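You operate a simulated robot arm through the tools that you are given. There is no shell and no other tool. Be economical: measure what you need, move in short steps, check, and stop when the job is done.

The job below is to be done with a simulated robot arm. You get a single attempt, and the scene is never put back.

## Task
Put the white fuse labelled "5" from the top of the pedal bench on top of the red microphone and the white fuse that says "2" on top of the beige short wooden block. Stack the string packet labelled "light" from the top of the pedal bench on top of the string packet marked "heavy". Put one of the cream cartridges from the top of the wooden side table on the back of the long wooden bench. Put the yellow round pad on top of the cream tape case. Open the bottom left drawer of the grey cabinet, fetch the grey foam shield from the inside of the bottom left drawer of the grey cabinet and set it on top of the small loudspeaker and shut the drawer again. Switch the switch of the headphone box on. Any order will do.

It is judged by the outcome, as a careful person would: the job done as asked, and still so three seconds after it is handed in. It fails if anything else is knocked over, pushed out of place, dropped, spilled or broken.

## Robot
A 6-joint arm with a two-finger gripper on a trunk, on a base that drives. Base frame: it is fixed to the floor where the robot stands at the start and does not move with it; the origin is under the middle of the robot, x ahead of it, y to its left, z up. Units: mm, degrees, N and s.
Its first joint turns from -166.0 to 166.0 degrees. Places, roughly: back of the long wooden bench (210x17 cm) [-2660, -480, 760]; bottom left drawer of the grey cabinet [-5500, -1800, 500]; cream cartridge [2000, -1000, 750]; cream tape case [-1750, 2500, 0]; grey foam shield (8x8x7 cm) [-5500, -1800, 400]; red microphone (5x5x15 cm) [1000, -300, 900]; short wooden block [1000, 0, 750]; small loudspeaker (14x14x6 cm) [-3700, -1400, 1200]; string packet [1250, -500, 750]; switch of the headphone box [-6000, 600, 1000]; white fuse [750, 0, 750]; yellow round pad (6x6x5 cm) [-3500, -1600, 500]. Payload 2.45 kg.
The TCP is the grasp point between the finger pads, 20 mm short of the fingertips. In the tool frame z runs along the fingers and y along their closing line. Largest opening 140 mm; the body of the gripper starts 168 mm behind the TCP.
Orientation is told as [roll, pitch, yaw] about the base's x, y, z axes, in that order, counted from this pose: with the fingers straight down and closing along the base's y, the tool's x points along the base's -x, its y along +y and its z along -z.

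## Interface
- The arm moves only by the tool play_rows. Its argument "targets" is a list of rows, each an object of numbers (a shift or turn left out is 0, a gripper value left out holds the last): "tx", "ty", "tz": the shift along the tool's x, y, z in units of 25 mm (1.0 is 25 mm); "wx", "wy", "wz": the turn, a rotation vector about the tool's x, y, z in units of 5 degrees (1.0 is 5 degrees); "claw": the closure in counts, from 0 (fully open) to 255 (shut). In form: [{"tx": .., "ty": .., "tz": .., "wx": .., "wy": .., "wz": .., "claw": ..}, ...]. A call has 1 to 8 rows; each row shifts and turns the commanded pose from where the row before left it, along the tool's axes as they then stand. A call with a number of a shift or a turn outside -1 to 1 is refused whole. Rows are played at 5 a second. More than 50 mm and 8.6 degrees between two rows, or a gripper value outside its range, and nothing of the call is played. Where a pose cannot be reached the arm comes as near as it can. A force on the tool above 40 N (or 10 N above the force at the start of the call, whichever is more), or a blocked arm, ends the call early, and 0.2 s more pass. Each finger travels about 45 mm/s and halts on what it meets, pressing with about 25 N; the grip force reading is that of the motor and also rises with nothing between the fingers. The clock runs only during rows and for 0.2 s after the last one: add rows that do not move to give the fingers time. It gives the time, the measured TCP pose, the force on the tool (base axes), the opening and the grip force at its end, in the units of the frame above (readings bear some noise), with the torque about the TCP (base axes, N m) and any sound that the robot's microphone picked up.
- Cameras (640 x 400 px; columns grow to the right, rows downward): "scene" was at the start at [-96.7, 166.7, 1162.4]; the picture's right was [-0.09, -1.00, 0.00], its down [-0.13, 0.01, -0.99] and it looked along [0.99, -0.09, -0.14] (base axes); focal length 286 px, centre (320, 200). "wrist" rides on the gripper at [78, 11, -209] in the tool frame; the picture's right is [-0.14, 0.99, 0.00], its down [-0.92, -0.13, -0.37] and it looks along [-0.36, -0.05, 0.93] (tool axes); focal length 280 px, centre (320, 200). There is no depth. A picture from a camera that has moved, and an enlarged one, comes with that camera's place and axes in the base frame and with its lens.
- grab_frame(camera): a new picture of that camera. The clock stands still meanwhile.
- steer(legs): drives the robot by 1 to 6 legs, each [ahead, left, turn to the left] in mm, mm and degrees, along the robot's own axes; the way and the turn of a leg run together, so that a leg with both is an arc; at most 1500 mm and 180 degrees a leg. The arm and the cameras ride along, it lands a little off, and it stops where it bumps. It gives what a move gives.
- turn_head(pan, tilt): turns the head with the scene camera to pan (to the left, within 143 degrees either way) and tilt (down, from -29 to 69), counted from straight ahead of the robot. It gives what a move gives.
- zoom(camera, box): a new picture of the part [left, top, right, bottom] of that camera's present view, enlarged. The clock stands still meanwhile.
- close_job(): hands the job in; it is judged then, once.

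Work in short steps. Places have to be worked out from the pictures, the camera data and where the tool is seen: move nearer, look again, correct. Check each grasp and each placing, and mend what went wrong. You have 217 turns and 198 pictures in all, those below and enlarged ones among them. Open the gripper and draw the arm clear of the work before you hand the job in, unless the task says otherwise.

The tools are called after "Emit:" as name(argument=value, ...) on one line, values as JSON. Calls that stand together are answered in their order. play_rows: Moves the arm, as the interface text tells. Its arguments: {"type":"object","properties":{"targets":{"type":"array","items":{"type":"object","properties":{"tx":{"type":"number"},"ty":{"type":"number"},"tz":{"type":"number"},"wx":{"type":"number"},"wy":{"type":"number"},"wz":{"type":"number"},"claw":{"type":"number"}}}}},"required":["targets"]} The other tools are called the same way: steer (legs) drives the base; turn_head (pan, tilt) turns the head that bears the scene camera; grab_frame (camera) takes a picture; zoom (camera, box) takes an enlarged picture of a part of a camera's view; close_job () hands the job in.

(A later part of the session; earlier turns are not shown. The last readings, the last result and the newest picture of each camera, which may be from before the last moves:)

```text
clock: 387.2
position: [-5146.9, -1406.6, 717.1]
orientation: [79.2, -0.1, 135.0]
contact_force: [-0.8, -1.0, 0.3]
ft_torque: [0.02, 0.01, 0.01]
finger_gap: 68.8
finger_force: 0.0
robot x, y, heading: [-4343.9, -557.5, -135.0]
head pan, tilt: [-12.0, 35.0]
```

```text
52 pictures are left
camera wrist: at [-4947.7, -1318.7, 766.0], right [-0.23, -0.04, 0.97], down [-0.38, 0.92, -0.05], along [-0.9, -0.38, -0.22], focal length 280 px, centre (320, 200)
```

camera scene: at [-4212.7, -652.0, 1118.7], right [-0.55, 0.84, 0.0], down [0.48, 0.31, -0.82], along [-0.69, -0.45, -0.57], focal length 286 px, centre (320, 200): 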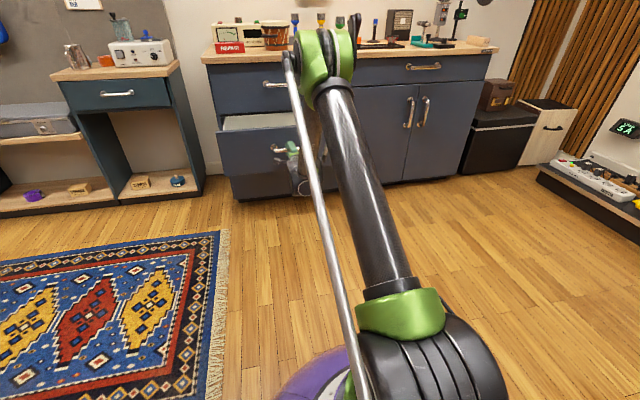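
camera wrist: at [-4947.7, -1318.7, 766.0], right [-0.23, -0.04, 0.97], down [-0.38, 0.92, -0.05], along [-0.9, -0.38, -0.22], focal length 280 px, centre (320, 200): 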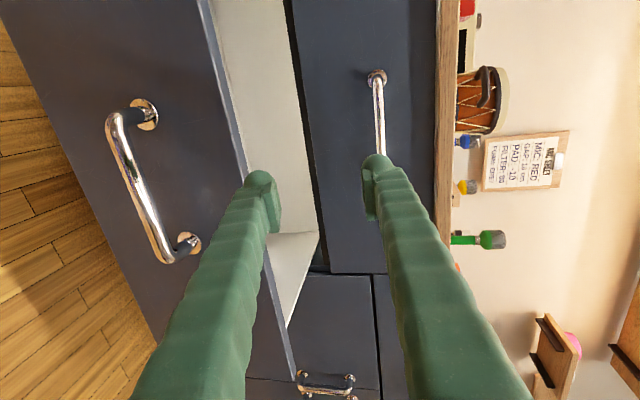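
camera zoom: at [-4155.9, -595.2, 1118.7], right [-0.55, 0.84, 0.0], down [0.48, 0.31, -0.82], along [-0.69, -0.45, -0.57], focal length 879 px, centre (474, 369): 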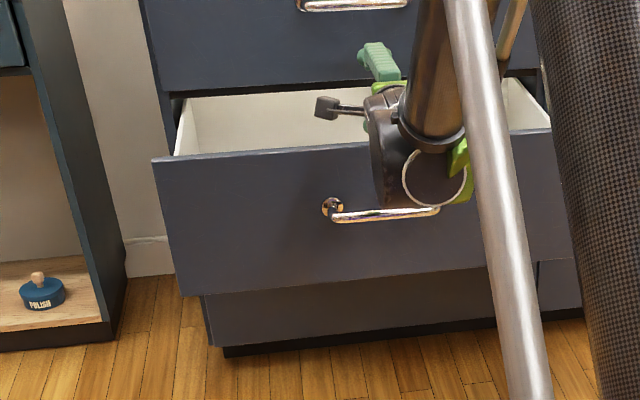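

The drawer is open 285 mm. I unwind the roll and swing the tool back to pointing down.

Emit:
play_rows(targets=[{"wz": -1}, {"wz": -1}, {"wz": -1}, {"wz": -1}, {"wz": -1}, {"wz": -1}, {"wz": -1}, {"wz": -1}])

Emit:
play_rows(targets=[{"wz": -1}, {"wz": -1}, {"wz": -1}, {"wz": -1}, {"wz": -1}, {"wz": -1}, {"wz": -1}, {"wz": -1}])

Emit:
play_rows(targets=[{"wz": -1}, {"wz": -1}, {"wy": 1, "tz": -0.3}, {"wy": 1, "tz": -0.3}, {"wy": 1, "tz": -0.3}, {"wy": 1, "tz": -0.3}, {"wy": 1, "tz": -0.3}, {"wy": 1, "tz": -0.3}])

Emit:
play_rows(targets=[{"wy": 1, "tz": -0.5}, {"wy": 1, "tz": -0.5}, {"wy": 1, "tz": -0.5}, {"wy": 1, "tz": -0.5}, {"wy": 1, "tz": -0.5}, {"wy": 1, "tz": -0.5}, {"wy": 1, "tz": -0.5}, {"wy": 1, "tz": -0.5}])

Emit:
play_rows(targets=[{"wy": 1}, {"wy": 0.84}])

Emit:
grab_frame(camera="wrist")

```text
clock: 389.0
position: [-5147.6, -1406.8, 717.7]
orientation: [76.0, -39.3, 144.0]
contact_force: [-0.5, 0.7, -0.4]
ft_torque: [0.0, 0.0, -0.02]
finger_gap: 68.7
finger_force: 0.2
robot x, y, heading: [-4338.1, -556.8, -134.8]
head pan, tilt: [-12.0, 35.0]
```

```text
clock: 390.8
position: [-5146.4, -1407.5, 718.2]
orientation: [41.7, -75.5, -177.6]
contact_force: [0.7, -0.1, -0.8]
ft_torque: [-0.01, -0.01, 0.01]
finger_gap: 68.7
finger_force: 0.0
robot x, y, heading: [-4339.8, -558.6, -134.8]
head pan, tilt: [-12.0, 35.0]
```

```text
clock: 392.6
position: [-5116.5, -1378.4, 735.9]
orientation: [-0.3, -49.1, -134.9]
contact_force: [-0.8, 0.8, 0.8]
ft_torque: [0.01, -0.01, 0.01]
finger_gap: 68.7
finger_force: 0.0
robot x, y, heading: [-4342.3, -558.5, -135.0]
head pan, tilt: [-12.0, 35.0]
```

```text
clock: 394.4
position: [-5081.1, -1342.2, 820.2]
orientation: [-0.1, -9.2, -135.0]
contact_force: [0.4, -0.9, -0.2]
ft_torque: [0.0, 0.01, 0.03]
finger_gap: 68.5
finger_force: 0.0
robot x, y, heading: [-4340.9, -559.1, -134.7]
head pan, tilt: [-12.0, 35.0]
```

```text
clock: 395.0
position: [-5079.6, -1341.1, 818.9]
orientation: [0.0, 0.1, -135.2]
contact_force: [0.3, -0.8, 0.9]
ft_torque: [-0.02, 0.0, 0.01]
finger_gap: 68.3
finger_force: 0.1
robot x, y, heading: [-4343.4, -553.7, -134.7]
head pan, tilt: [-12.0, 35.0]
```

```text
51 pictures are left
camera wrist: at [-5017.9, -1294.2, 1027.4], right [0.6, -0.8, 0.0], down [-0.74, -0.56, 0.37], along [-0.29, -0.22, -0.93], focal length 280 px, centre (320, 200)
```

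wrist: 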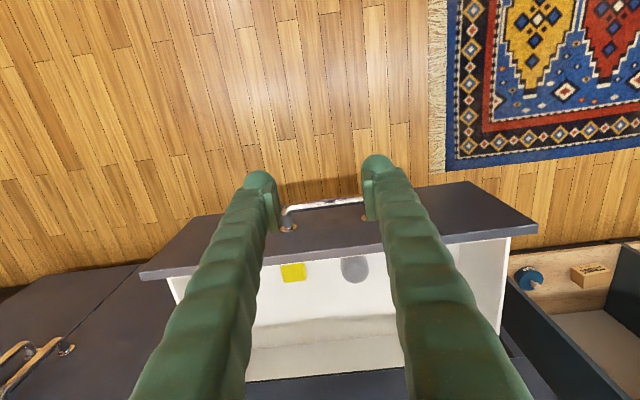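

The grey shield (round) and a yellow piece are in the drawer. I retract the arm 200 mm, then drive forward 450 mm.

Emit:
play_rows(targets=[{"tx": 1}, {"tx": 1}, {"tx": 1}, {"tx": 1}, {"tx": 1, "ty": 0.4}, {"tx": 1, "ty": 0.4}, {"tx": 1, "ty": 0.4}, {"tx": 1, "ty": 0.3}])

Emit:
steer(legs=[[450, 0, 0]])

Emit:
grab_frame(camera="wrist")

```text
clock: 396.8
position: [-4912.1, -1227.2, 818.6]
orientation: [0.0, 0.0, -135.0]
contact_force: [0.0, 0.3, 0.1]
ft_torque: [0.01, -0.02, 0.0]
finger_gap: 68.6
finger_force: 0.0
robot x, y, heading: [-4339.6, -556.2, -134.9]
head pan, tilt: [-12.0, 35.0]
```

```text
clock: 399.6
position: [-5227.8, -1547.1, 819.5]
orientation: [0.0, 0.0, -134.9]
contact_force: [0.3, 0.8, -0.5]
ft_torque: [0.01, -0.03, 0.04]
finger_gap: 68.6
finger_force: 0.1
robot x, y, heading: [-4657.9, -881.7, -134.9]
head pan, tilt: [-12.0, 35.0]
```

```text
50 pictures are left
camera wrist: at [-5165.1, -1499.4, 1026.7], right [0.6, -0.8, 0.0], down [-0.74, -0.56, 0.37], along [-0.29, -0.22, -0.93], focal length 280 px, centre (320, 200)
```

wrist: 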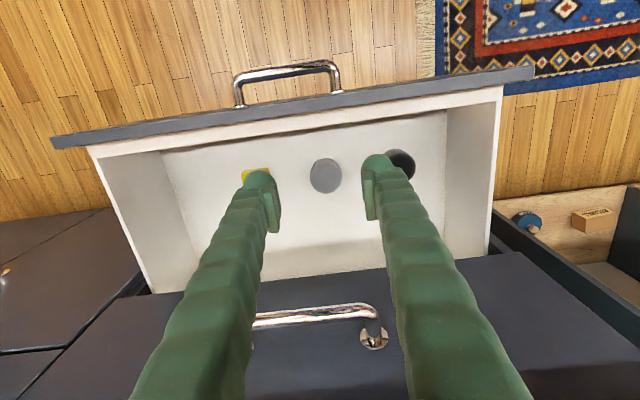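

The grey round shield is at about f=4886, u=-2604, top z≈439, with a yellow and a black one beside it. I move above it, tilt the gripper's top 10° toward me to clear the upper handle, open to 110 mm and descend.

Emit:
play_rows(targets=[{"tx": -0.95, "claw": 55}, {"tx": -0.95}, {"tx": -0.95}, {"tx": -0.95}, {"wy": -1}, {"wy": -1}, {"tx": 0.174, "tz": 0.985}, {"tx": 0.174, "tz": 0.985}])

Emit:
play_rows(targets=[{"tx": 0.174, "tz": 0.985}, {"tx": 0.174, "tz": 0.985}, {"tx": 0.174, "tz": 0.985}, {"tx": 0.174, "tz": 0.985}, {"tx": 0.174, "tz": 0.985}, {"tx": 0.174, "tz": 0.985}, {"tx": 0.174, "tz": 0.985}, {"tx": 0.174, "tz": 0.985}])

Emit:
grab_frame(camera="wrist")

```text
clock: 401.4
position: [-5295.7, -1613.1, 768.0]
orientation: [-0.1, -10.1, -135.0]
contact_force: [0.5, -0.4, 0.1]
ft_torque: [0.01, 0.01, 0.02]
finger_gap: 109.8
finger_force: 0.1
robot x, y, heading: [-4657.4, -876.3, -134.6]
head pan, tilt: [-12.0, 35.0]
```

```text
clock: 403.1
position: [-5295.1, -1614.3, 569.3]
orientation: [-0.1, -10.0, -135.0]
contact_force: [0.0, 0.0, 0.6]
ft_torque: [-0.03, 0.0, 0.01]
finger_gap: 109.7
finger_force: 0.0
robot x, y, heading: [-4664.0, -876.9, -134.6]
head pan, tilt: [-12.0, 35.0]
```

```text
49 pictures are left
camera wrist: at [-5208.6, -1541.4, 760.6], right [0.61, -0.79, 0.02], down [-0.68, -0.51, 0.52], along [-0.4, -0.33, -0.85], focal length 280 px, centre (320, 200)
```

wrist: 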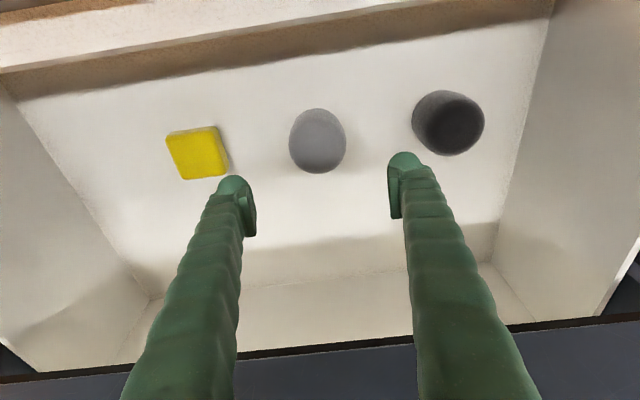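

Exactly underneath. I descend to grip height and close.

Emit:
play_rows(targets=[{"tx": 0.174, "tz": 0.985}, {"tx": 0.174, "tz": 0.985}, {"tx": 0.174, "tz": 0.985}, {"tx": 0.174, "tz": 0.985}, {"tx": 0.174, "tz": 0.985}, {"tx": 0.174, "tz": 0.985}, {"tx": 0.04, "tz": 0.25}, {}])

Emit:
play_rows(targets=[{"claw": 255}, {}, {}, {}, {}, {}])

Emit:
grab_frame(camera="wrist")

```text
clock: 404.9
position: [-5295.0, -1614.7, 412.7]
orientation: [-0.1, -9.9, -134.9]
contact_force: [0.0, 0.4, -0.1]
ft_torque: [0.02, 0.02, 0.0]
finger_gap: 109.9
finger_force: 0.0
robot x, y, heading: [-4657.1, -873.7, -134.6]
head pan, tilt: [-12.0, 35.0]
```

```text
clock: 406.4
position: [-5295.3, -1613.5, 410.6]
orientation: [-0.1, -10.0, -134.8]
contact_force: [-0.7, 0.3, 2.5]
ft_torque: [-0.03, -0.02, 0.0]
finger_gap: 73.4
finger_force: 24.7
robot x, y, heading: [-4660.0, -878.1, -134.6]
head pan, tilt: [-12.0, 35.0]
```

```text
48 pictures are left
camera wrist: at [-5208.4, -1541.8, 604.2], right [0.61, -0.79, 0.02], down [-0.68, -0.51, 0.52], along [-0.4, -0.33, -0.85], focal length 280 px, centre (320, 200)
```

wrist: 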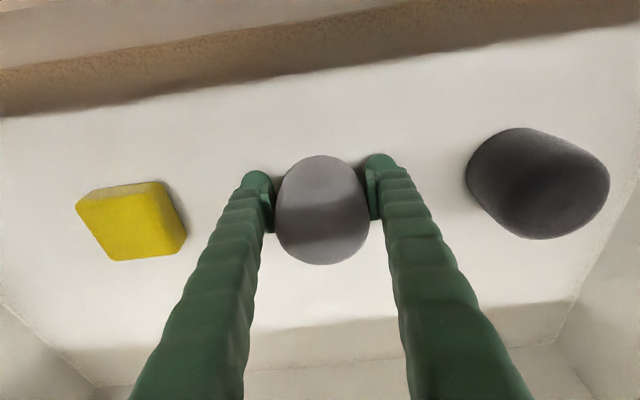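

The shield is gripped (73 mm). I lift it straight up out of the drawer, then draw back and raise it.

Emit:
play_rows(targets=[{"tx": -0.174, "tz": -0.985}, {"tx": -0.174, "tz": -0.985}, {"tx": -0.174, "tz": -0.985}, {"tx": -0.174, "tz": -0.985}, {"tx": -0.174, "tz": -0.985}, {"tx": -0.174, "tz": -0.985}, {"tx": -0.174, "tz": -0.985}, {"tx": -0.174, "tz": -0.985}])

Emit:
play_rows(targets=[{"tx": -0.174, "tz": -0.985}, {"tx": -0.174, "tz": -0.985}, {"tx": -0.174, "tz": -0.985}, {"tx": -0.174, "tz": -0.985}, {"tx": -0.174, "tz": -0.985}, {"tx": -0.174, "tz": -0.985}, {"tx": 0.6, "tz": -0.8, "wy": 1}, {"tx": 0.7, "tz": -0.7, "wy": 1}])

Emit:
play_rows(targets=[{"tx": 0.9, "tz": -0.9}, {"tx": 0.9, "tz": -0.9}, {"tx": 0.9, "tz": -0.9}, {"tx": 0.9, "tz": -0.9}, {"tx": 0.9, "tz": -0.9}, {"tx": 0.9, "tz": -0.9}, {"tx": 0.5, "tz": -0.9}, {"tx": 0.5, "tz": -0.9}])

Emit:
play_rows(targets=[{"tz": -1}, {"tz": -1}, {"tz": -1}, {"tz": -1}, {"tz": -1}, {"tz": -1}])

Emit:
steer(legs=[[0, 0, -180], [-340, -330, 0], [-260, -700, 0]])

Emit:
turn_head(pan=-5, tilt=15)

Emit:
grab_frame(camera="scene")

```text
clock: 408.1
position: [-5296.0, -1615.1, 611.9]
orientation: [-0.1, -10.1, -134.8]
contact_force: [0.5, 0.5, 0.8]
ft_torque: [-0.03, -0.02, -0.01]
finger_gap: 73.5
finger_force: 25.4
robot x, y, heading: [-4657.7, -878.3, -134.4]
head pan, tilt: [-12.0, 35.0]
```

```text
clock: 409.9
position: [-5269.0, -1590.1, 794.9]
orientation: [0.0, 0.1, -135.0]
contact_force: [0.0, 0.9, 0.6]
ft_torque: [-0.02, 0.0, 0.04]
finger_gap: 73.5
finger_force: 25.3
robot x, y, heading: [-4661.5, -876.9, -134.6]
head pan, tilt: [-12.0, 35.0]
```

```text
clock: 411.8
position: [-5154.6, -1475.0, 976.2]
orientation: [-0.1, 0.0, -134.9]
contact_force: [-0.2, 0.4, -0.5]
ft_torque: [0.02, -0.03, 0.02]
finger_gap: 73.6
finger_force: 24.8
robot x, y, heading: [-4658.9, -875.0, -134.7]
head pan, tilt: [-12.0, 35.0]
```

```text
clock: 413.1
position: [-5154.7, -1473.4, 1125.8]
orientation: [-0.1, 0.0, -134.9]
contact_force: [0.3, 0.5, -0.1]
ft_torque: [-0.02, 0.0, -0.05]
finger_gap: 73.4
finger_force: 25.4
robot x, y, heading: [-4656.6, -874.7, -134.9]
head pan, tilt: [-12.0, 35.0]
```

```text
clock: 425.1
position: [-4058.8, -1002.9, 1126.4]
orientation: [0.7, -0.2, 44.1]
contact_force: [-4.7, 2.7, 0.5]
ft_torque: [0.01, 0.02, 0.06]
finger_gap: 73.1
finger_force: 24.6
robot x, y, heading: [-4567.0, -1593.5, 43.6]
head pan, tilt: [-12.0, 35.0]
stopped in leg 3: the force on the tool passed its limit at 96 N (the readings are from after the stop); the commanded pose is now the measured one
```

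```text
clock: 425.9
position: [-4060.1, -1003.1, 1125.9]
orientation: [0.7, -0.3, 44.1]
contact_force: [-7.7, 5.6, 1.0]
ft_torque: [-0.01, 0.03, 0.05]
finger_gap: 72.9
finger_force: 25.3
robot x, y, heading: [-4566.9, -1596.0, 43.7]
head pan, tilt: [-5.0, 15.0]
```

```text
47 pictures are left
camera scene: at [-4752.7, -1541.4, 1150.5], right [0.63, -0.78, 0.0], down [-0.2, -0.16, -0.97], along [0.75, 0.6, -0.26], focal length 286 px, centre (320, 200)
```

scene: 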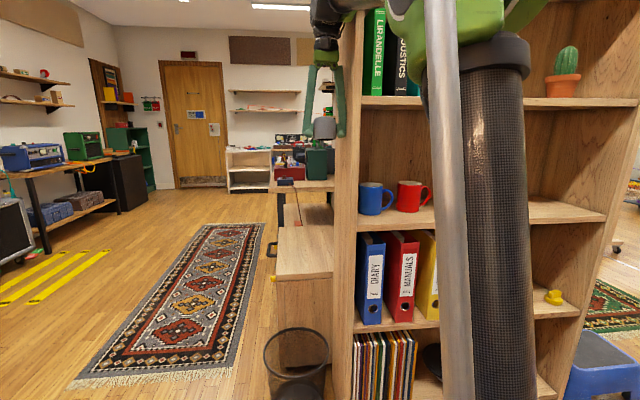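

The hand touched the bookcase's left side (it is wider than I judged); nothing fell. I move off to the left, back away, and then along its front.

Emit:
steer(legs=[[0, 90, 0], [-230, 0, 1.3], [0, -560, 0]])

Emit:
turn_head(pan=5, tilt=15)

Emit:
grab_frame(camera="scene")

Emit:
grab_frame(camera="wrist")

```text
clock: 431.1
position: [-3901.9, -1485.5, 1125.4]
orientation: [0.7, -0.3, 45.1]
contact_force: [1.3, 0.3, 0.6]
ft_torque: [0.0, -0.02, -0.02]
finger_gap: 73.5
finger_force: 25.3
robot x, y, heading: [-4399.9, -2085.6, 45.0]
head pan, tilt: [-5.0, 15.0]
```

```text
clock: 431.8
position: [-3901.6, -1486.2, 1125.2]
orientation: [0.6, -0.3, 45.1]
contact_force: [0.9, 0.4, -0.1]
ft_torque: [0.0, 0.0, -0.02]
finger_gap: 73.5
finger_force: 25.5
robot x, y, heading: [-4399.3, -2086.4, 44.8]
head pan, tilt: [5.0, 15.0]
```

```text
46 pictures are left
camera scene: at [-4597.2, -2025.1, 1150.6], right [0.76, -0.65, 0.0], down [-0.17, -0.2, -0.97], along [0.62, 0.74, -0.26], focal length 286 px, centre (320, 200)
```

scene: 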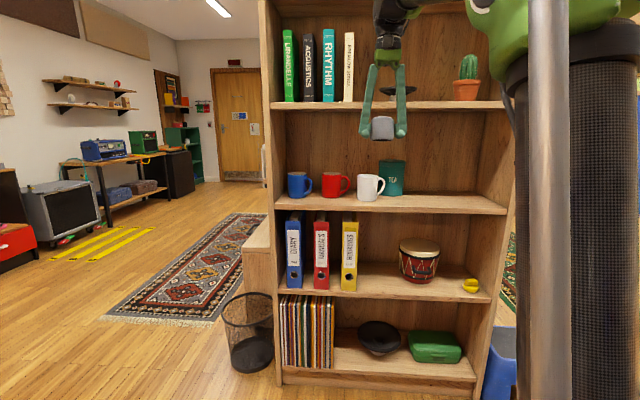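

```text
45 pictures are left
camera wrist: at [-3965.1, -1535.7, 1333.5], right [-0.6, 0.8, 0.01], down [0.74, 0.56, 0.37], along [0.29, 0.23, -0.93], focal length 280 px, centre (320, 200)
```

wrist: 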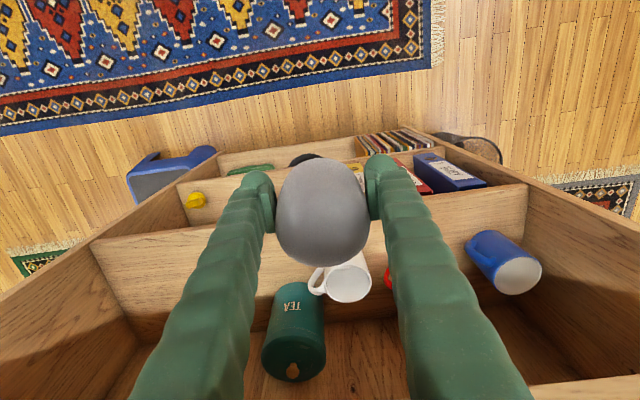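

The loudspeaker seems to be the dark disc on the book shelf (z≈1200); the yellow pad is on the third shelf right of the drum. I zoom in.

Emit:
zoom(camera="scene", box=[260, 20, 520, 180])

Emit:
zoom(camera="scene", box=[380, 220, 520, 310])

```text
2.46 times, centred on (390, 100) of scene
camera zoom: at [-4597.2, -2025.1, 1150.6], right [0.76, -0.65, 0.0], down [-0.17, -0.2, -0.97], along [0.62, 0.74, -0.26], focal length 703 px, centre (148, 446)
```

zoom: 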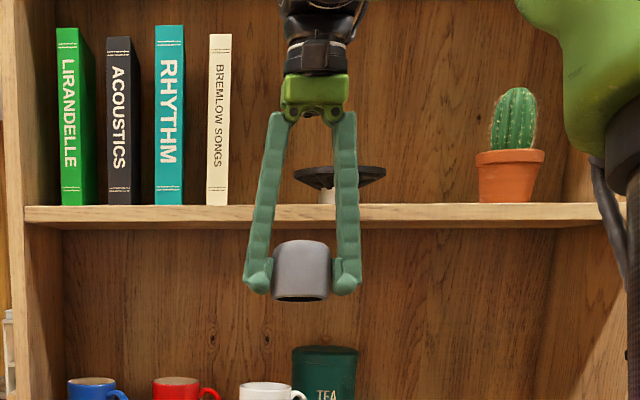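

```text
4.44 times, centred on (450, 265) of scene
camera zoom: at [-4597.2, -2025.1, 1150.6], right [0.76, -0.65, 0.0], down [-0.17, -0.2, -0.97], along [0.62, 0.74, -0.26], focal length 1270 px, centre (-258, -89)
```

zoom: 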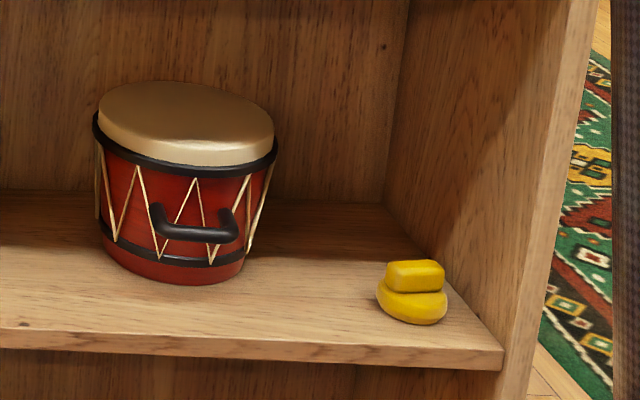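

The loudspeaker is a black dish on a short stem near the shelf's front edge (centre v≈-3606, top z≈1258). I check how much height there is above it.

Emit:
turn_head(pan=5, tilt=-12)

Emit:
grab_frame(camera="scene")

```text
clock: 432.8
position: [-3902.1, -1486.5, 1126.2]
orientation: [0.6, -0.4, 45.1]
contact_force: [-0.2, -0.6, -0.1]
ft_torque: [0.03, 0.04, 0.03]
finger_gap: 73.8
finger_force: 25.2
robot x, y, heading: [-4399.4, -2087.7, 44.9]
head pan, tilt: [5.0, -12.0]
```

```text
42 pictures are left
camera scene: at [-4604.0, -2033.1, 1192.9], right [0.76, -0.65, 0.0], down [0.13, 0.16, -0.98], along [0.63, 0.75, 0.21], focal length 286 px, centre (320, 200)
```

scene: 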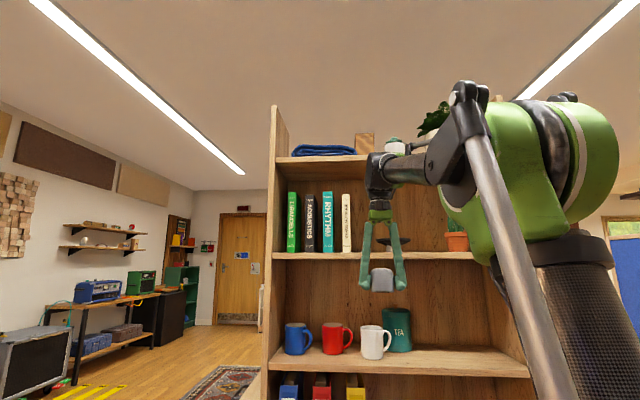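

There are 355 mm between that shelf and the board above, so a vertical tool does not fit over the dish: I need the tool leaning ~25° while the shield stays upright. I will first seat the shield on the free right half of the mug shelf (z≈902) with the tool leaned, so that it pivots upright in the grip.

Emit:
steer(legs=[[0, -75, 0]])

Emit:
play_rows(targets=[{"wy": -1, "ty": -0.88}, {"wy": -1, "ty": -0.88}, {"wy": -1, "ty": -0.88}, {"wy": -1, "ty": -0.88}, {"wy": -1, "ty": -0.88}, {"ty": -0.88}, {"ty": -0.88}])

Emit:
play_rows(targets=[{"tz": 0.82, "tx": 0.383}, {"tz": 0.82, "tx": 0.383}, {"tz": 0.82, "tx": 0.383}, {"tz": 0.82, "tx": 0.383}, {"tz": 0.82, "tx": 0.383}, {"tz": 0.82, "tx": 0.383}])

Emit:
turn_head(pan=0, tilt=15)

Emit:
grab_frame(camera="scene")

Emit:
grab_frame(camera="wrist")

```text
clock: 433.8
position: [-3849.5, -1538.8, 1124.6]
orientation: [0.6, -0.4, 45.1]
contact_force: [0.3, 0.5, 0.4]
ft_torque: [0.03, -0.01, 0.01]
finger_gap: 73.6
finger_force: 24.7
robot x, y, heading: [-4346.0, -2138.1, 44.7]
head pan, tilt: [5.0, -12.0]
```

```text
clock: 435.4
position: [-3739.9, -1648.1, 1124.7]
orientation: [0.7, -25.4, 44.7]
contact_force: [0.7, -1.2, -0.3]
ft_torque: [-0.02, 0.0, -0.02]
finger_gap: 73.3
finger_force: 24.3
robot x, y, heading: [-4349.2, -2140.2, 44.7]
head pan, tilt: [5.0, -12.0]
```

```text
clock: 436.8
position: [-3741.3, -1646.1, 987.7]
orientation: [0.6, -25.3, 44.8]
contact_force: [-0.6, -0.5, 0.4]
ft_torque: [-0.02, -0.02, 0.0]
finger_gap: 73.2
finger_force: 25.6
robot x, y, heading: [-4347.5, -2138.5, 44.8]
head pan, tilt: [5.0, -12.0]
```

```text
clock: 437.7
position: [-3740.5, -1647.3, 988.4]
orientation: [0.7, -25.3, 44.9]
contact_force: [0.6, 0.4, -0.1]
ft_torque: [0.01, -0.01, 0.0]
finger_gap: 73.6
finger_force: 25.3
robot x, y, heading: [-4348.2, -2140.5, 44.9]
head pan, tilt: [0.0, 15.0]
```

```text
41 pictures are left
camera scene: at [-4538.2, -2084.0, 1150.7], right [0.7, -0.71, 0.0], down [-0.18, -0.18, -0.97], along [0.69, 0.68, -0.26], focal length 286 px, centre (320, 200)
```

scene: 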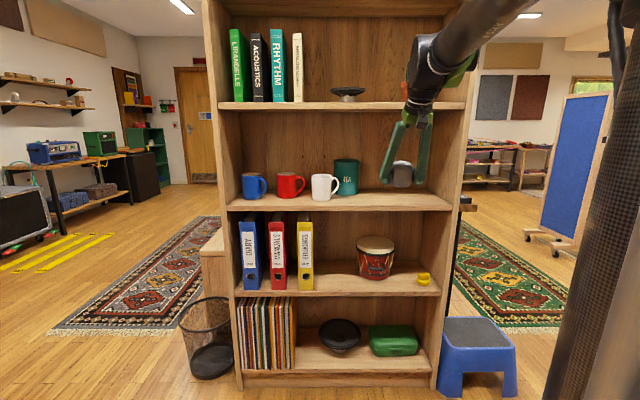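

```text
40 pictures are left
camera wrist: at [-3860.8, -1753.6, 1143.7], right [-0.61, 0.79, 0.07], down [0.57, 0.38, 0.73], along [0.54, 0.48, -0.68], focal length 280 px, centre (320, 200)
```

wrist: 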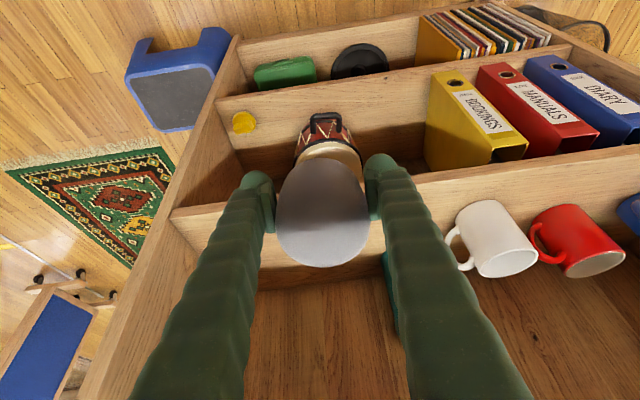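

All clear; the shelf top is about z=885. I move the shield in over the shelf's front right part.

Emit:
play_rows(targets=[{"tx": -0.806, "tz": 0.376}, {"tx": -0.806, "tz": 0.376}, {"tx": -0.806, "tz": 0.376}, {"tx": -0.806, "tz": 0.376}, {"tx": -0.806, "tz": 0.376}, {"tx": -0.806, "tz": 0.376}, {"tx": -0.806, "tz": 0.376}, {"tx": -0.806, "tz": 0.376}])

Emit:
play_rows(targets=[{"tz": 0.58, "tx": 0.27}, {"tz": 0.36, "tx": 0.17}, {"tz": 0.27, "tx": 0.127}, {"tz": 0.18, "tx": 0.085}, {"tz": 0.09, "tx": 0.042}, {"tz": 0.09, "tx": 0.042}, {"tz": 0.09, "tx": 0.042}, {"tz": 0.09, "tx": 0.042}])

Emit:
zoom(camera="scene", box=[340, 80, 480, 220])

```text
clock: 439.5
position: [-3614.8, -1519.4, 989.2]
orientation: [0.7, -25.3, 44.8]
contact_force: [-0.2, -0.1, 0.4]
ft_torque: [0.0, -0.03, -0.01]
finger_gap: 73.5
finger_force: 25.4
robot x, y, heading: [-4346.3, -2139.4, 44.7]
head pan, tilt: [0.0, 15.0]
```

```text
clock: 441.3
position: [-3615.8, -1519.7, 941.4]
orientation: [0.7, -25.3, 44.8]
contact_force: [-0.4, -0.1, -0.5]
ft_torque: [0.01, -0.01, 0.0]
finger_gap: 73.8
finger_force: 24.7
robot x, y, heading: [-4348.7, -2141.2, 44.5]
head pan, tilt: [0.0, 15.0]
```

```text
2.86 times, centred on (410, 150) of scene
camera zoom: at [-4538.1, -2083.9, 1150.6], right [0.7, -0.71, 0.0], down [-0.18, -0.18, -0.97], along [0.69, 0.68, -0.26], focal length 816 px, centre (63, 343)
```

zoom: 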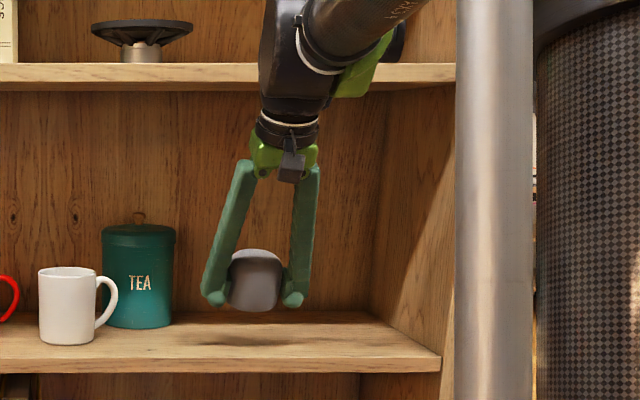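

The shelf is at about z=857, so ~30 mm remain. I continue down gently until it presses.

Emit:
play_rows(targets=[{"tz": 0.36, "tx": 0.17}, {"tz": 0.27, "tx": 0.127}, {"tz": 0.18, "tx": 0.085}, {"tz": 0.09, "tx": 0.042}, {"tz": 0.09, "tx": 0.042}, {"tz": 0.09, "tx": 0.042}, {"tz": 0.09, "tx": 0.042}, {"tz": 0.09, "tx": 0.042}])

Emit:
play_rows(targets=[{"tz": 0.09, "tx": 0.042}, {"tz": 0.09, "tx": 0.042}, {"tz": 0.09, "tx": 0.042}, {"tz": 0.09, "tx": 0.042}])

Emit:
play_rows(targets=[{"tz": 0.09, "tx": 0.042}, {"tz": 0.09, "tx": 0.042}, {"tz": 0.09, "tx": 0.042}, {"tz": 0.09, "tx": 0.042}])

Emit:
zoom(camera="scene", box=[340, 80, 480, 220])

```text
clock: 443.1
position: [-3615.4, -1519.6, 906.4]
orientation: [0.7, -25.4, 44.8]
contact_force: [-0.5, 0.5, -0.4]
ft_torque: [0.02, 0.0, -0.02]
finger_gap: 73.5
finger_force: 25.1
robot x, y, heading: [-4347.1, -2140.9, 44.8]
head pan, tilt: [0.0, 15.0]
```

```text
clock: 444.1
position: [-3614.7, -1519.0, 896.1]
orientation: [0.7, -25.3, 44.8]
contact_force: [1.0, 0.0, -0.7]
ft_torque: [0.01, 0.02, 0.01]
finger_gap: 73.3
finger_force: 24.3
robot x, y, heading: [-4347.8, -2143.0, 44.8]
head pan, tilt: [0.0, 15.0]
```

```text
clock: 445.1
position: [-3616.4, -1520.5, 888.1]
orientation: [0.7, -25.5, 44.8]
contact_force: [4.0, 2.3, 25.2]
ft_torque: [-0.27, 0.2, -0.01]
finger_gap: 73.5
finger_force: 25.2
robot x, y, heading: [-4346.4, -2142.6, 44.8]
head pan, tilt: [0.0, 15.0]
```

```text
2.86 times, centred on (410, 150) of scene
camera zoom: at [-4538.7, -2084.5, 1150.6], right [0.7, -0.71, 0.0], down [-0.18, -0.18, -0.97], along [0.69, 0.68, -0.26], focal length 816 px, centre (63, 343)
```

zoom: 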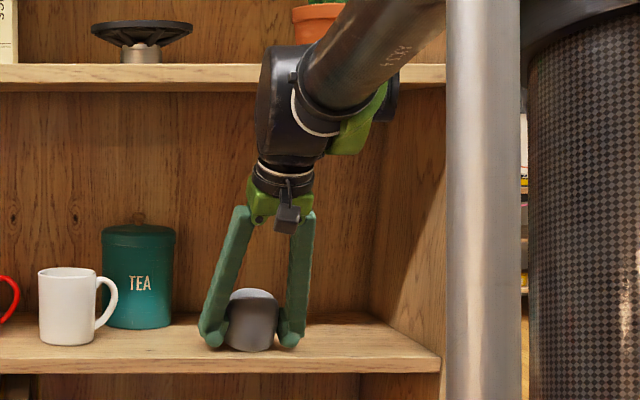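

The shield's near edge rests on the shelf. I open a little so that it settles flat, then look.

Emit:
play_rows(targets=[{"claw": 112}, {"claw": 100}, {"claw": 80}, {}, {}])

Emit:
grab_frame(camera="wrist")

```text
clock: 446.3
position: [-3616.8, -1520.4, 885.6]
orientation: [0.7, -25.3, 44.8]
contact_force: [-0.5, -0.1, -0.4]
ft_torque: [0.0, 0.04, -0.03]
finger_gap: 95.6
finger_force: 0.0
robot x, y, heading: [-4343.9, -2141.3, 44.9]
head pan, tilt: [0.0, 15.0]
```

```text
37 pictures are left
camera wrist: at [-3736.6, -1626.8, 1041.7], right [-0.61, 0.79, 0.07], down [0.57, 0.38, 0.73], along [0.54, 0.48, -0.68], focal length 280 px, centre (320, 200)
```

wrist: 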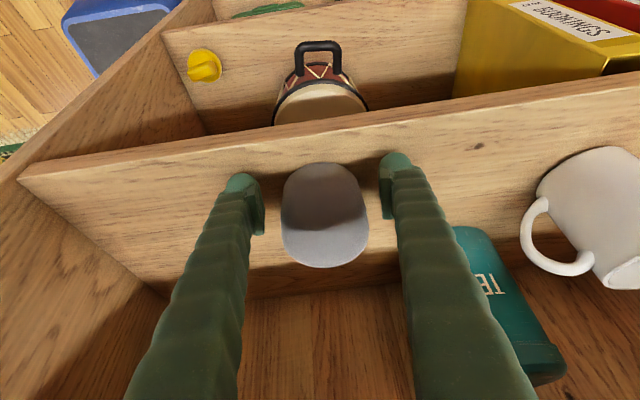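

The shield stands flat now. I move 20 mm further in and re-grip it with the leaned tool.

Emit:
play_rows(targets=[{"tx": -0.31, "tz": 0.28}, {"tx": -0.31, "tz": 0.28}, {"claw": 255}, {}, {}, {}, {}])

Emit:
play_rows(targets=[{"tz": -0.725, "tx": -0.338}, {"tz": -0.725, "tx": -0.338}])

Emit:
zoom(camera="scene", box=[340, 80, 480, 220])

```text
clock: 447.8
position: [-3600.9, -1507.8, 883.3]
orientation: [0.6, -25.4, 44.6]
contact_force: [-3.0, -5.2, 14.4]
ft_torque: [-0.34, -0.13, -0.24]
finger_gap: 74.0
finger_force: 25.0
robot x, y, heading: [-4349.1, -2139.0, 44.8]
head pan, tilt: [0.0, 15.0]
stopped in row 7: the force on the tool passed its limit at 41 N (the readings are from after the stop); the commanded pose is now the measured one
```

```text
clock: 448.4
position: [-3600.2, -1507.7, 921.7]
orientation: [0.6, -25.5, 44.7]
contact_force: [-0.8, 0.1, 0.6]
ft_torque: [0.0, 0.02, -0.02]
finger_gap: 73.7
finger_force: 24.8
robot x, y, heading: [-4343.9, -2142.9, 44.6]
head pan, tilt: [0.0, 15.0]
```

```text
2.86 times, centred on (410, 150) of scene
camera zoom: at [-4537.8, -2083.8, 1150.7], right [0.7, -0.71, 0.0], down [-0.18, -0.18, -0.97], along [0.69, 0.68, -0.26], focal length 816 px, centre (63, 343)
```

zoom: 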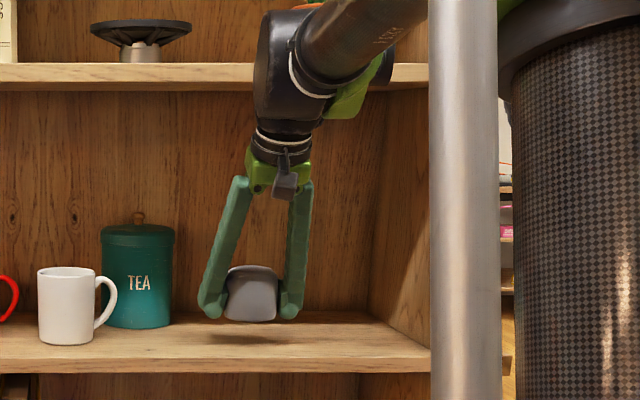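

The shield is now held upright with the leaned tool. I back out, rise to the dish level and shift over in front of the loudspeaker.

Emit:
play_rows(targets=[{"tx": 0.906, "tz": -0.423}, {"tx": 0.906, "tz": -0.423}, {"tx": 0.906, "tz": -0.423}, {"tx": 0.906, "tz": -0.423}, {"tx": 0.906, "tz": -0.423}, {"tx": 0.906, "tz": -0.423}, {"tx": 0.906, "tz": -0.423}, {"tx": 0.906, "tz": -0.423}])

Emit:
play_rows(targets=[{"tx": -0.423, "tz": -0.906, "ty": 0.4}, {"tx": -0.423, "tz": -0.906, "ty": 0.4}, {"tx": -0.423, "tz": -0.906, "ty": 0.4}, {"tx": -0.423, "tz": -0.906, "ty": 0.4}, {"tx": -0.423, "tz": -0.906, "ty": 0.4}, {"tx": -0.423, "tz": -0.906, "ty": 0.4}, {"tx": -0.423, "tz": -0.906, "ty": 0.4}, {"tx": -0.423, "tz": -0.906, "ty": 0.4}])

Emit:
play_rows(targets=[{"tx": -0.423, "tz": -0.906, "ty": 0.4}, {"tx": -0.423, "tz": -0.906, "ty": 0.4}, {"tx": -0.423, "tz": -0.906, "ty": 0.4}, {"tx": -0.423, "tz": -0.906, "ty": 0.4}, {"tx": -0.423, "tz": -0.906, "ty": 0.4}, {"tx": -0.423, "tz": -0.906, "ty": 0.4}, {"tx": -0.423, "tz": -0.906, "ty": 0.4}, {"tx": -0.423, "tz": -0.906, "ty": 0.4}])

Emit:
turn_head(pan=0, tilt=0)

Emit:
grab_frame(camera="scene")

Emit:
grab_frame(camera="wrist")

```text
clock: 450.2
position: [-3742.0, -1649.5, 919.7]
orientation: [0.7, -25.4, 44.7]
contact_force: [0.1, 0.5, -0.7]
ft_torque: [0.0, 0.05, -0.01]
finger_gap: 73.5
finger_force: 25.2
robot x, y, heading: [-4347.6, -2142.2, 44.6]
head pan, tilt: [0.0, 15.0]
```

```text
clock: 452.0
position: [-3798.0, -1595.2, 1121.2]
orientation: [0.6, -25.4, 44.7]
contact_force: [-0.5, 0.0, 0.9]
ft_torque: [0.03, 0.02, -0.04]
finger_gap: 73.4
finger_force: 25.0
robot x, y, heading: [-4350.3, -2139.9, 44.5]
head pan, tilt: [0.0, 15.0]
```

```text
clock: 453.8
position: [-3853.1, -1541.6, 1322.8]
orientation: [0.7, -25.4, 44.7]
contact_force: [-0.2, -0.8, -0.8]
ft_torque: [0.03, 0.0, 0.03]
finger_gap: 73.3
finger_force: 24.7
robot x, y, heading: [-4349.6, -2140.1, 44.8]
head pan, tilt: [0.0, 15.0]
```

```text
clock: 454.5
position: [-3853.0, -1539.5, 1322.7]
orientation: [0.6, -25.4, 44.7]
contact_force: [1.0, -0.9, -0.1]
ft_torque: [-0.02, 0.02, 0.0]
finger_gap: 73.5
finger_force: 25.0
robot x, y, heading: [-4350.8, -2139.2, 44.7]
head pan, tilt: [0.0, 0.0]
```

```text
35 pictures are left
camera scene: at [-4540.4, -2086.3, 1174.7], right [0.7, -0.71, 0.0], down [0.0, 0.0, -1.0], along [0.71, 0.7, 0.0], focal length 286 px, centre (320, 200)
```

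scene: 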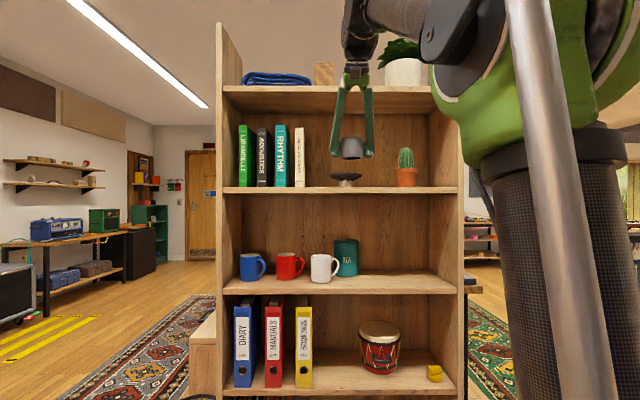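

```text
34 pictures are left
camera wrist: at [-3973.6, -1646.9, 1477.5], right [-0.61, 0.79, 0.07], down [0.57, 0.38, 0.73], along [0.55, 0.48, -0.68], focal length 280 px, centre (320, 200)
```

wrist: 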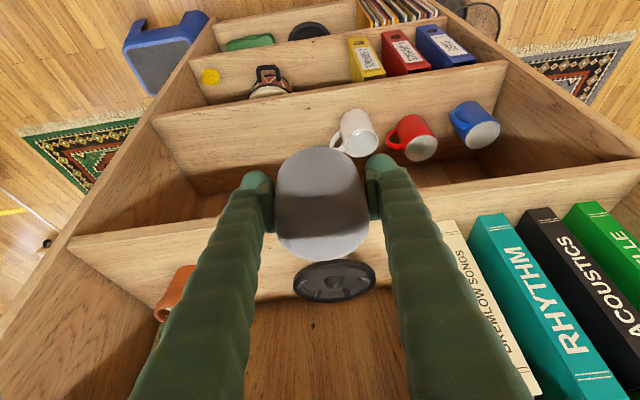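

The dish centre is further in than assumed: about v=-3552, u=-1629, rim z≈1265. I lean the tool 12° more so that the wrist clears the top board, and move in at about z=1330.

Emit:
play_rows(targets=[{"wy": -1, "tz": -0.3, "ty": -0.13}, {"wy": -1, "ty": -0.14}, {"wy": -0.4}, {"tx": -0.794, "tz": 0.607}, {"tx": -0.794, "tz": 0.607}, {"tx": -0.794, "tz": 0.607}, {"tx": -0.794, "tz": 0.607}, {"tx": -0.794, "tz": 0.607}])

Emit:
zoom(camera="scene", box=[270, 40, 430, 200])

```text
clock: 456.3
position: [-3763.4, -1459.0, 1328.5]
orientation: [0.7, -37.4, 44.7]
contact_force: [-0.3, -0.3, -0.3]
ft_torque: [0.06, -0.03, 0.0]
finger_gap: 73.4
finger_force: 25.2
robot x, y, heading: [-4346.6, -2140.7, 44.7]
head pan, tilt: [0.0, 0.0]
```

```text
2.50 times, centred on (350, 120) of scene
camera zoom: at [-4540.7, -2086.6, 1174.8], right [0.7, -0.71, 0.0], down [0.0, 0.0, -1.0], along [0.71, 0.7, 0.0], focal length 714 px, centre (245, 400)
```

zoom: 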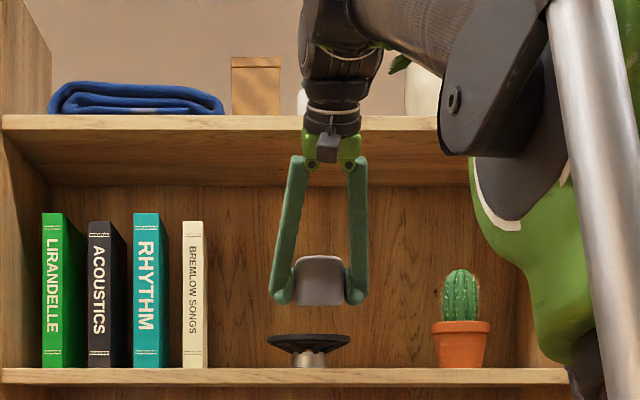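

The shield's underside is about 32 mm below TCP, and the lateral position is right. I move the last 130 mm in over the dish.

Emit:
play_rows(targets=[{"tx": -0.794, "tz": 0.607}, {"tx": -0.794, "tz": 0.607}, {"tx": -0.794, "tz": 0.607}, {"tx": -0.794, "tz": 0.607}, {"tx": -0.794, "tz": 0.607}, {"tx": -0.22, "tz": 0.17}])

Emit:
zoom(camera="scene", box=[270, 40, 430, 200])

Emit:
grab_frame(camera="wrist")

```text
clock: 457.7
position: [-3672.3, -1370.2, 1319.5]
orientation: [0.7, -37.4, 44.4]
contact_force: [0.3, -0.6, 0.0]
ft_torque: [-0.04, -0.01, -0.02]
finger_gap: 73.3
finger_force: 25.5
out of reach, approached as far as the arm can: row 5, 6
robot x, y, heading: [-4347.0, -2140.6, 44.6]
head pan, tilt: [0.0, 0.0]
```

```text
2.50 times, centred on (350, 120) of scene
camera zoom: at [-4540.2, -2086.0, 1174.8], right [0.7, -0.71, 0.0], down [0.0, 0.0, -1.0], along [0.71, 0.7, 0.0], focal length 714 px, centre (245, 400)
```

zoom: 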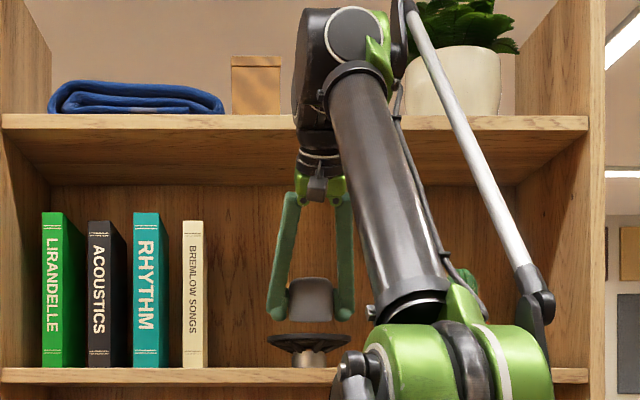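

```text
31 pictures are left
camera wrist: at [-3814.1, -1496.4, 1438.4], right [-0.62, 0.78, 0.09], down [0.46, 0.26, 0.85], along [0.64, 0.57, -0.52], focal length 280 px, centre (320, 200)
```

wrist: 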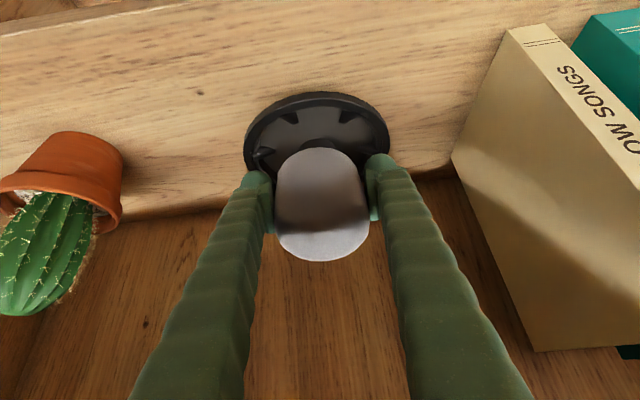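

The shield is over the dish (within ~15 mm of its centre). The arm is nearly straight, so I only lower gently now until contact.

Emit:
play_rows(targets=[{"tz": 0.16, "tx": 0.12}, {"tz": 0.16, "tx": 0.12}, {"tz": 0.08, "tx": 0.06}, {"tz": 0.08, "tx": 0.06}, {}])

Emit:
play_rows(targets=[{"tz": 0.08, "tx": 0.06}, {"tz": 0.08, "tx": 0.06}, {"tz": 0.08, "tx": 0.06}, {"tz": 0.08, "tx": 0.06}, {}])

Emit:
zoom(camera="scene", box=[320, 120, 400, 200])

```text
clock: 458.9
position: [-3674.0, -1370.4, 1305.5]
orientation: [0.8, -37.4, 44.7]
contact_force: [-0.2, -0.6, 0.4]
ft_torque: [-0.01, -0.03, 0.01]
finger_gap: 73.8
finger_force: 25.0
robot x, y, heading: [-4345.2, -2139.1, 44.6]
head pan, tilt: [0.0, 0.0]
```

```text
clock: 460.1
position: [-3673.8, -1370.5, 1295.2]
orientation: [0.8, -37.5, 44.5]
contact_force: [0.4, -0.1, -0.1]
ft_torque: [0.02, 0.01, 0.04]
finger_gap: 73.7
finger_force: 25.3
robot x, y, heading: [-4348.6, -2138.2, 44.6]
head pan, tilt: [0.0, 0.0]
```

```text
5.00 times, centred on (360, 160) of scene
camera zoom: at [-4540.3, -2086.2, 1174.8], right [0.7, -0.71, 0.0], down [0.0, 0.0, -1.0], along [0.71, 0.7, 0.0], focal length 1428 px, centre (120, 400)
```

zoom: 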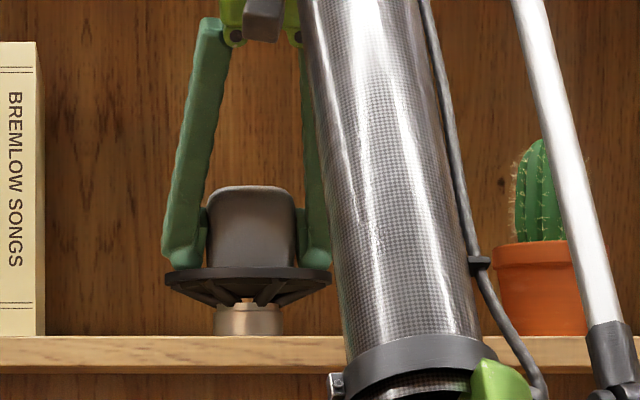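

Almost touching. I lower in 1.5 mm steps until contact.

Emit:
play_rows(targets=[{"tz": 0.05, "tx": 0.037}, {"tz": 0.05, "tx": 0.037}, {}])

Emit:
play_rows(targets=[{"tz": 0.05, "tx": 0.037}, {"tz": 0.05, "tx": 0.037}, {}])

Emit:
play_rows(targets=[{"tz": 0.05, "tx": 0.037}, {"tz": 0.05, "tx": 0.037}, {}])

```text
clock: 460.9
position: [-3673.9, -1369.6, 1293.6]
orientation: [0.7, -37.4, 44.6]
contact_force: [0.2, -0.2, -0.4]
ft_torque: [0.02, 0.0, 0.01]
finger_gap: 70.8
finger_force: 25.2
robot x, y, heading: [-4346.8, -2140.8, 44.8]
head pan, tilt: [0.0, 0.0]
```

```text
clock: 461.7
position: [-3673.5, -1370.2, 1289.7]
orientation: [0.7, -37.3, 44.5]
contact_force: [-2.6, 3.6, 2.5]
ft_torque: [-0.03, -0.05, 0.04]
finger_gap: 70.0
finger_force: 25.5
robot x, y, heading: [-4347.7, -2136.4, 44.9]
head pan, tilt: [0.0, 0.0]
```

```text
clock: 462.5
position: [-3674.1, -1370.0, 1289.1]
orientation: [0.7, -37.2, 44.6]
contact_force: [-0.1, 7.7, 25.2]
ft_torque: [-0.22, -0.09, 0.04]
finger_gap: 69.8
finger_force: 24.7
robot x, y, heading: [-4344.1, -2141.6, 44.9]
head pan, tilt: [0.0, 0.0]
```

Contact. I ease up slightly and release slowly.

Emit:
play_rows(targets=[{"tz": -0.05, "tx": -0.037}, {"claw": 115}, {"claw": 105}, {"claw": 90}, {}, {}])

Emit:
grab_frame(camera="wrist")

Emit:
zoom(camera="scene", box=[320, 120, 400, 200])

```text
clock: 463.9
position: [-3672.7, -1369.0, 1288.6]
orientation: [0.7, -37.3, 44.6]
contact_force: [-4.1, 4.5, 5.3]
ft_torque: [-0.1, 0.22, -0.08]
finger_gap: 72.2
finger_force: 0.0
robot x, y, heading: [-4349.1, -2141.1, 44.8]
head pan, tilt: [0.0, 0.0]
```

```text
29 pictures are left
camera wrist: at [-3814.8, -1496.0, 1407.2], right [-0.62, 0.78, 0.09], down [0.46, 0.26, 0.85], along [0.64, 0.57, -0.52], focal length 280 px, centre (320, 200)
```

wrist: 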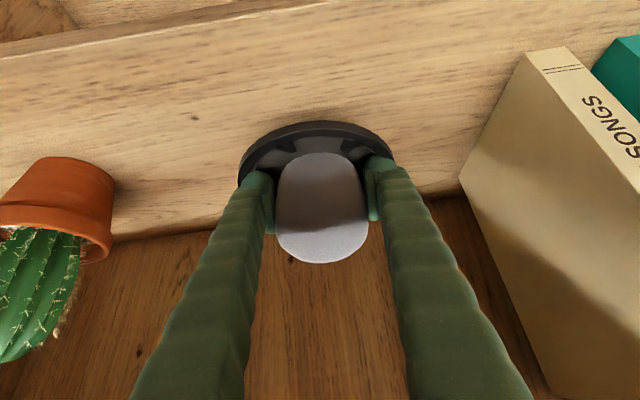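

```text
5.00 times, centred on (360, 160) of scene
camera zoom: at [-4540.6, -2086.1, 1174.7], right [0.7, -0.71, 0.0], down [0.0, 0.0, -1.0], along [0.71, 0.7, 0.0], focal length 1428 px, centre (120, 400)
```

zoom: 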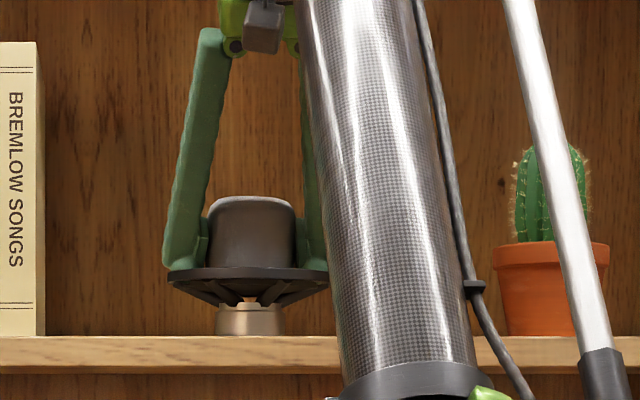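

The fingertips are inside the dish's rim, which stops them opening further; the grip force is zero though. I rise in small steps so that they can open.

Emit:
play_rows(targets=[{"tz": -0.1, "tx": -0.075}, {"tz": -0.1, "tx": -0.075}, {}, {"tz": -0.1, "tx": -0.075}, {"tz": -0.1, "tx": -0.075}, {}, {}])

Emit:
zoom(camera="scene", box=[320, 120, 400, 200])

```text
clock: 465.5
position: [-3672.9, -1369.1, 1302.7]
orientation: [0.7, -37.4, 44.4]
contact_force: [0.2, -0.5, 0.4]
ft_torque: [0.03, 0.04, 0.02]
finger_gap: 90.4
finger_force: 0.1
robot x, y, heading: [-4347.9, -2139.1, 44.8]
head pan, tilt: [0.0, 0.0]
```

```text
5.00 times, centred on (360, 160) of scene
camera zoom: at [-4540.3, -2086.2, 1174.8], right [0.7, -0.71, 0.0], down [0.0, 0.0, -1.0], along [0.71, 0.7, 0.0], focal length 1428 px, centre (120, 400)
```

zoom: 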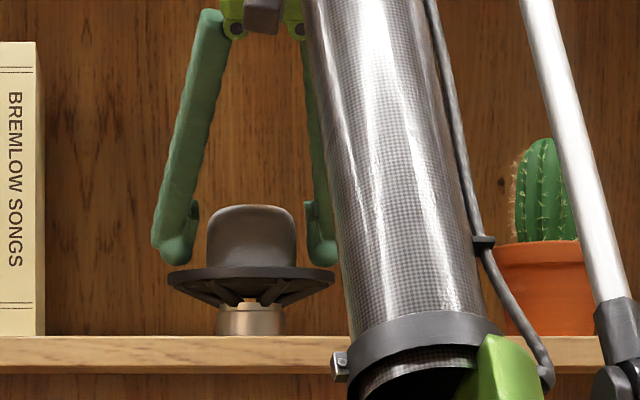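

The shield rests on the loudspeaker. I withdraw straight back.

Emit:
play_rows(targets=[{"tx": 0.75, "tz": -0.65}, {"tx": 0.75, "tz": -0.65}, {"tx": 0.75, "tz": -0.65}, {"tx": 0.75, "tz": -0.65}, {"tx": 0.75, "tz": -0.65}, {"tx": 0.75, "tz": -0.65}, {"tx": 0.75, "tz": -0.65}, {"tx": 0.75, "tz": -0.65}])

Emit:
grab_frame(camera="scene")

```text
clock: 467.3
position: [-3761.7, -1445.9, 1400.2]
orientation: [0.7, -37.2, 44.5]
contact_force: [0.5, -0.3, -0.3]
ft_torque: [-0.05, 0.04, 0.0]
finger_gap: 90.4
finger_force: 0.1
out of reach, approached as far as the arm can: row 1, 2, 3, 4, 5, 6, 7, 8
robot x, y, heading: [-4348.7, -2142.9, 44.8]
head pan, tilt: [0.0, 0.0]
```

```text
26 pictures are left
camera scene: at [-4540.1, -2086.0, 1174.8], right [0.7, -0.71, 0.0], down [0.0, 0.0, -1.0], along [0.71, 0.7, 0.0], focal length 286 px, centre (320, 200)
```

scene: 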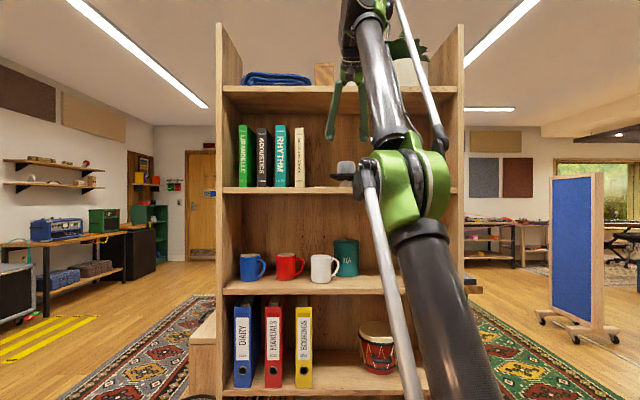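

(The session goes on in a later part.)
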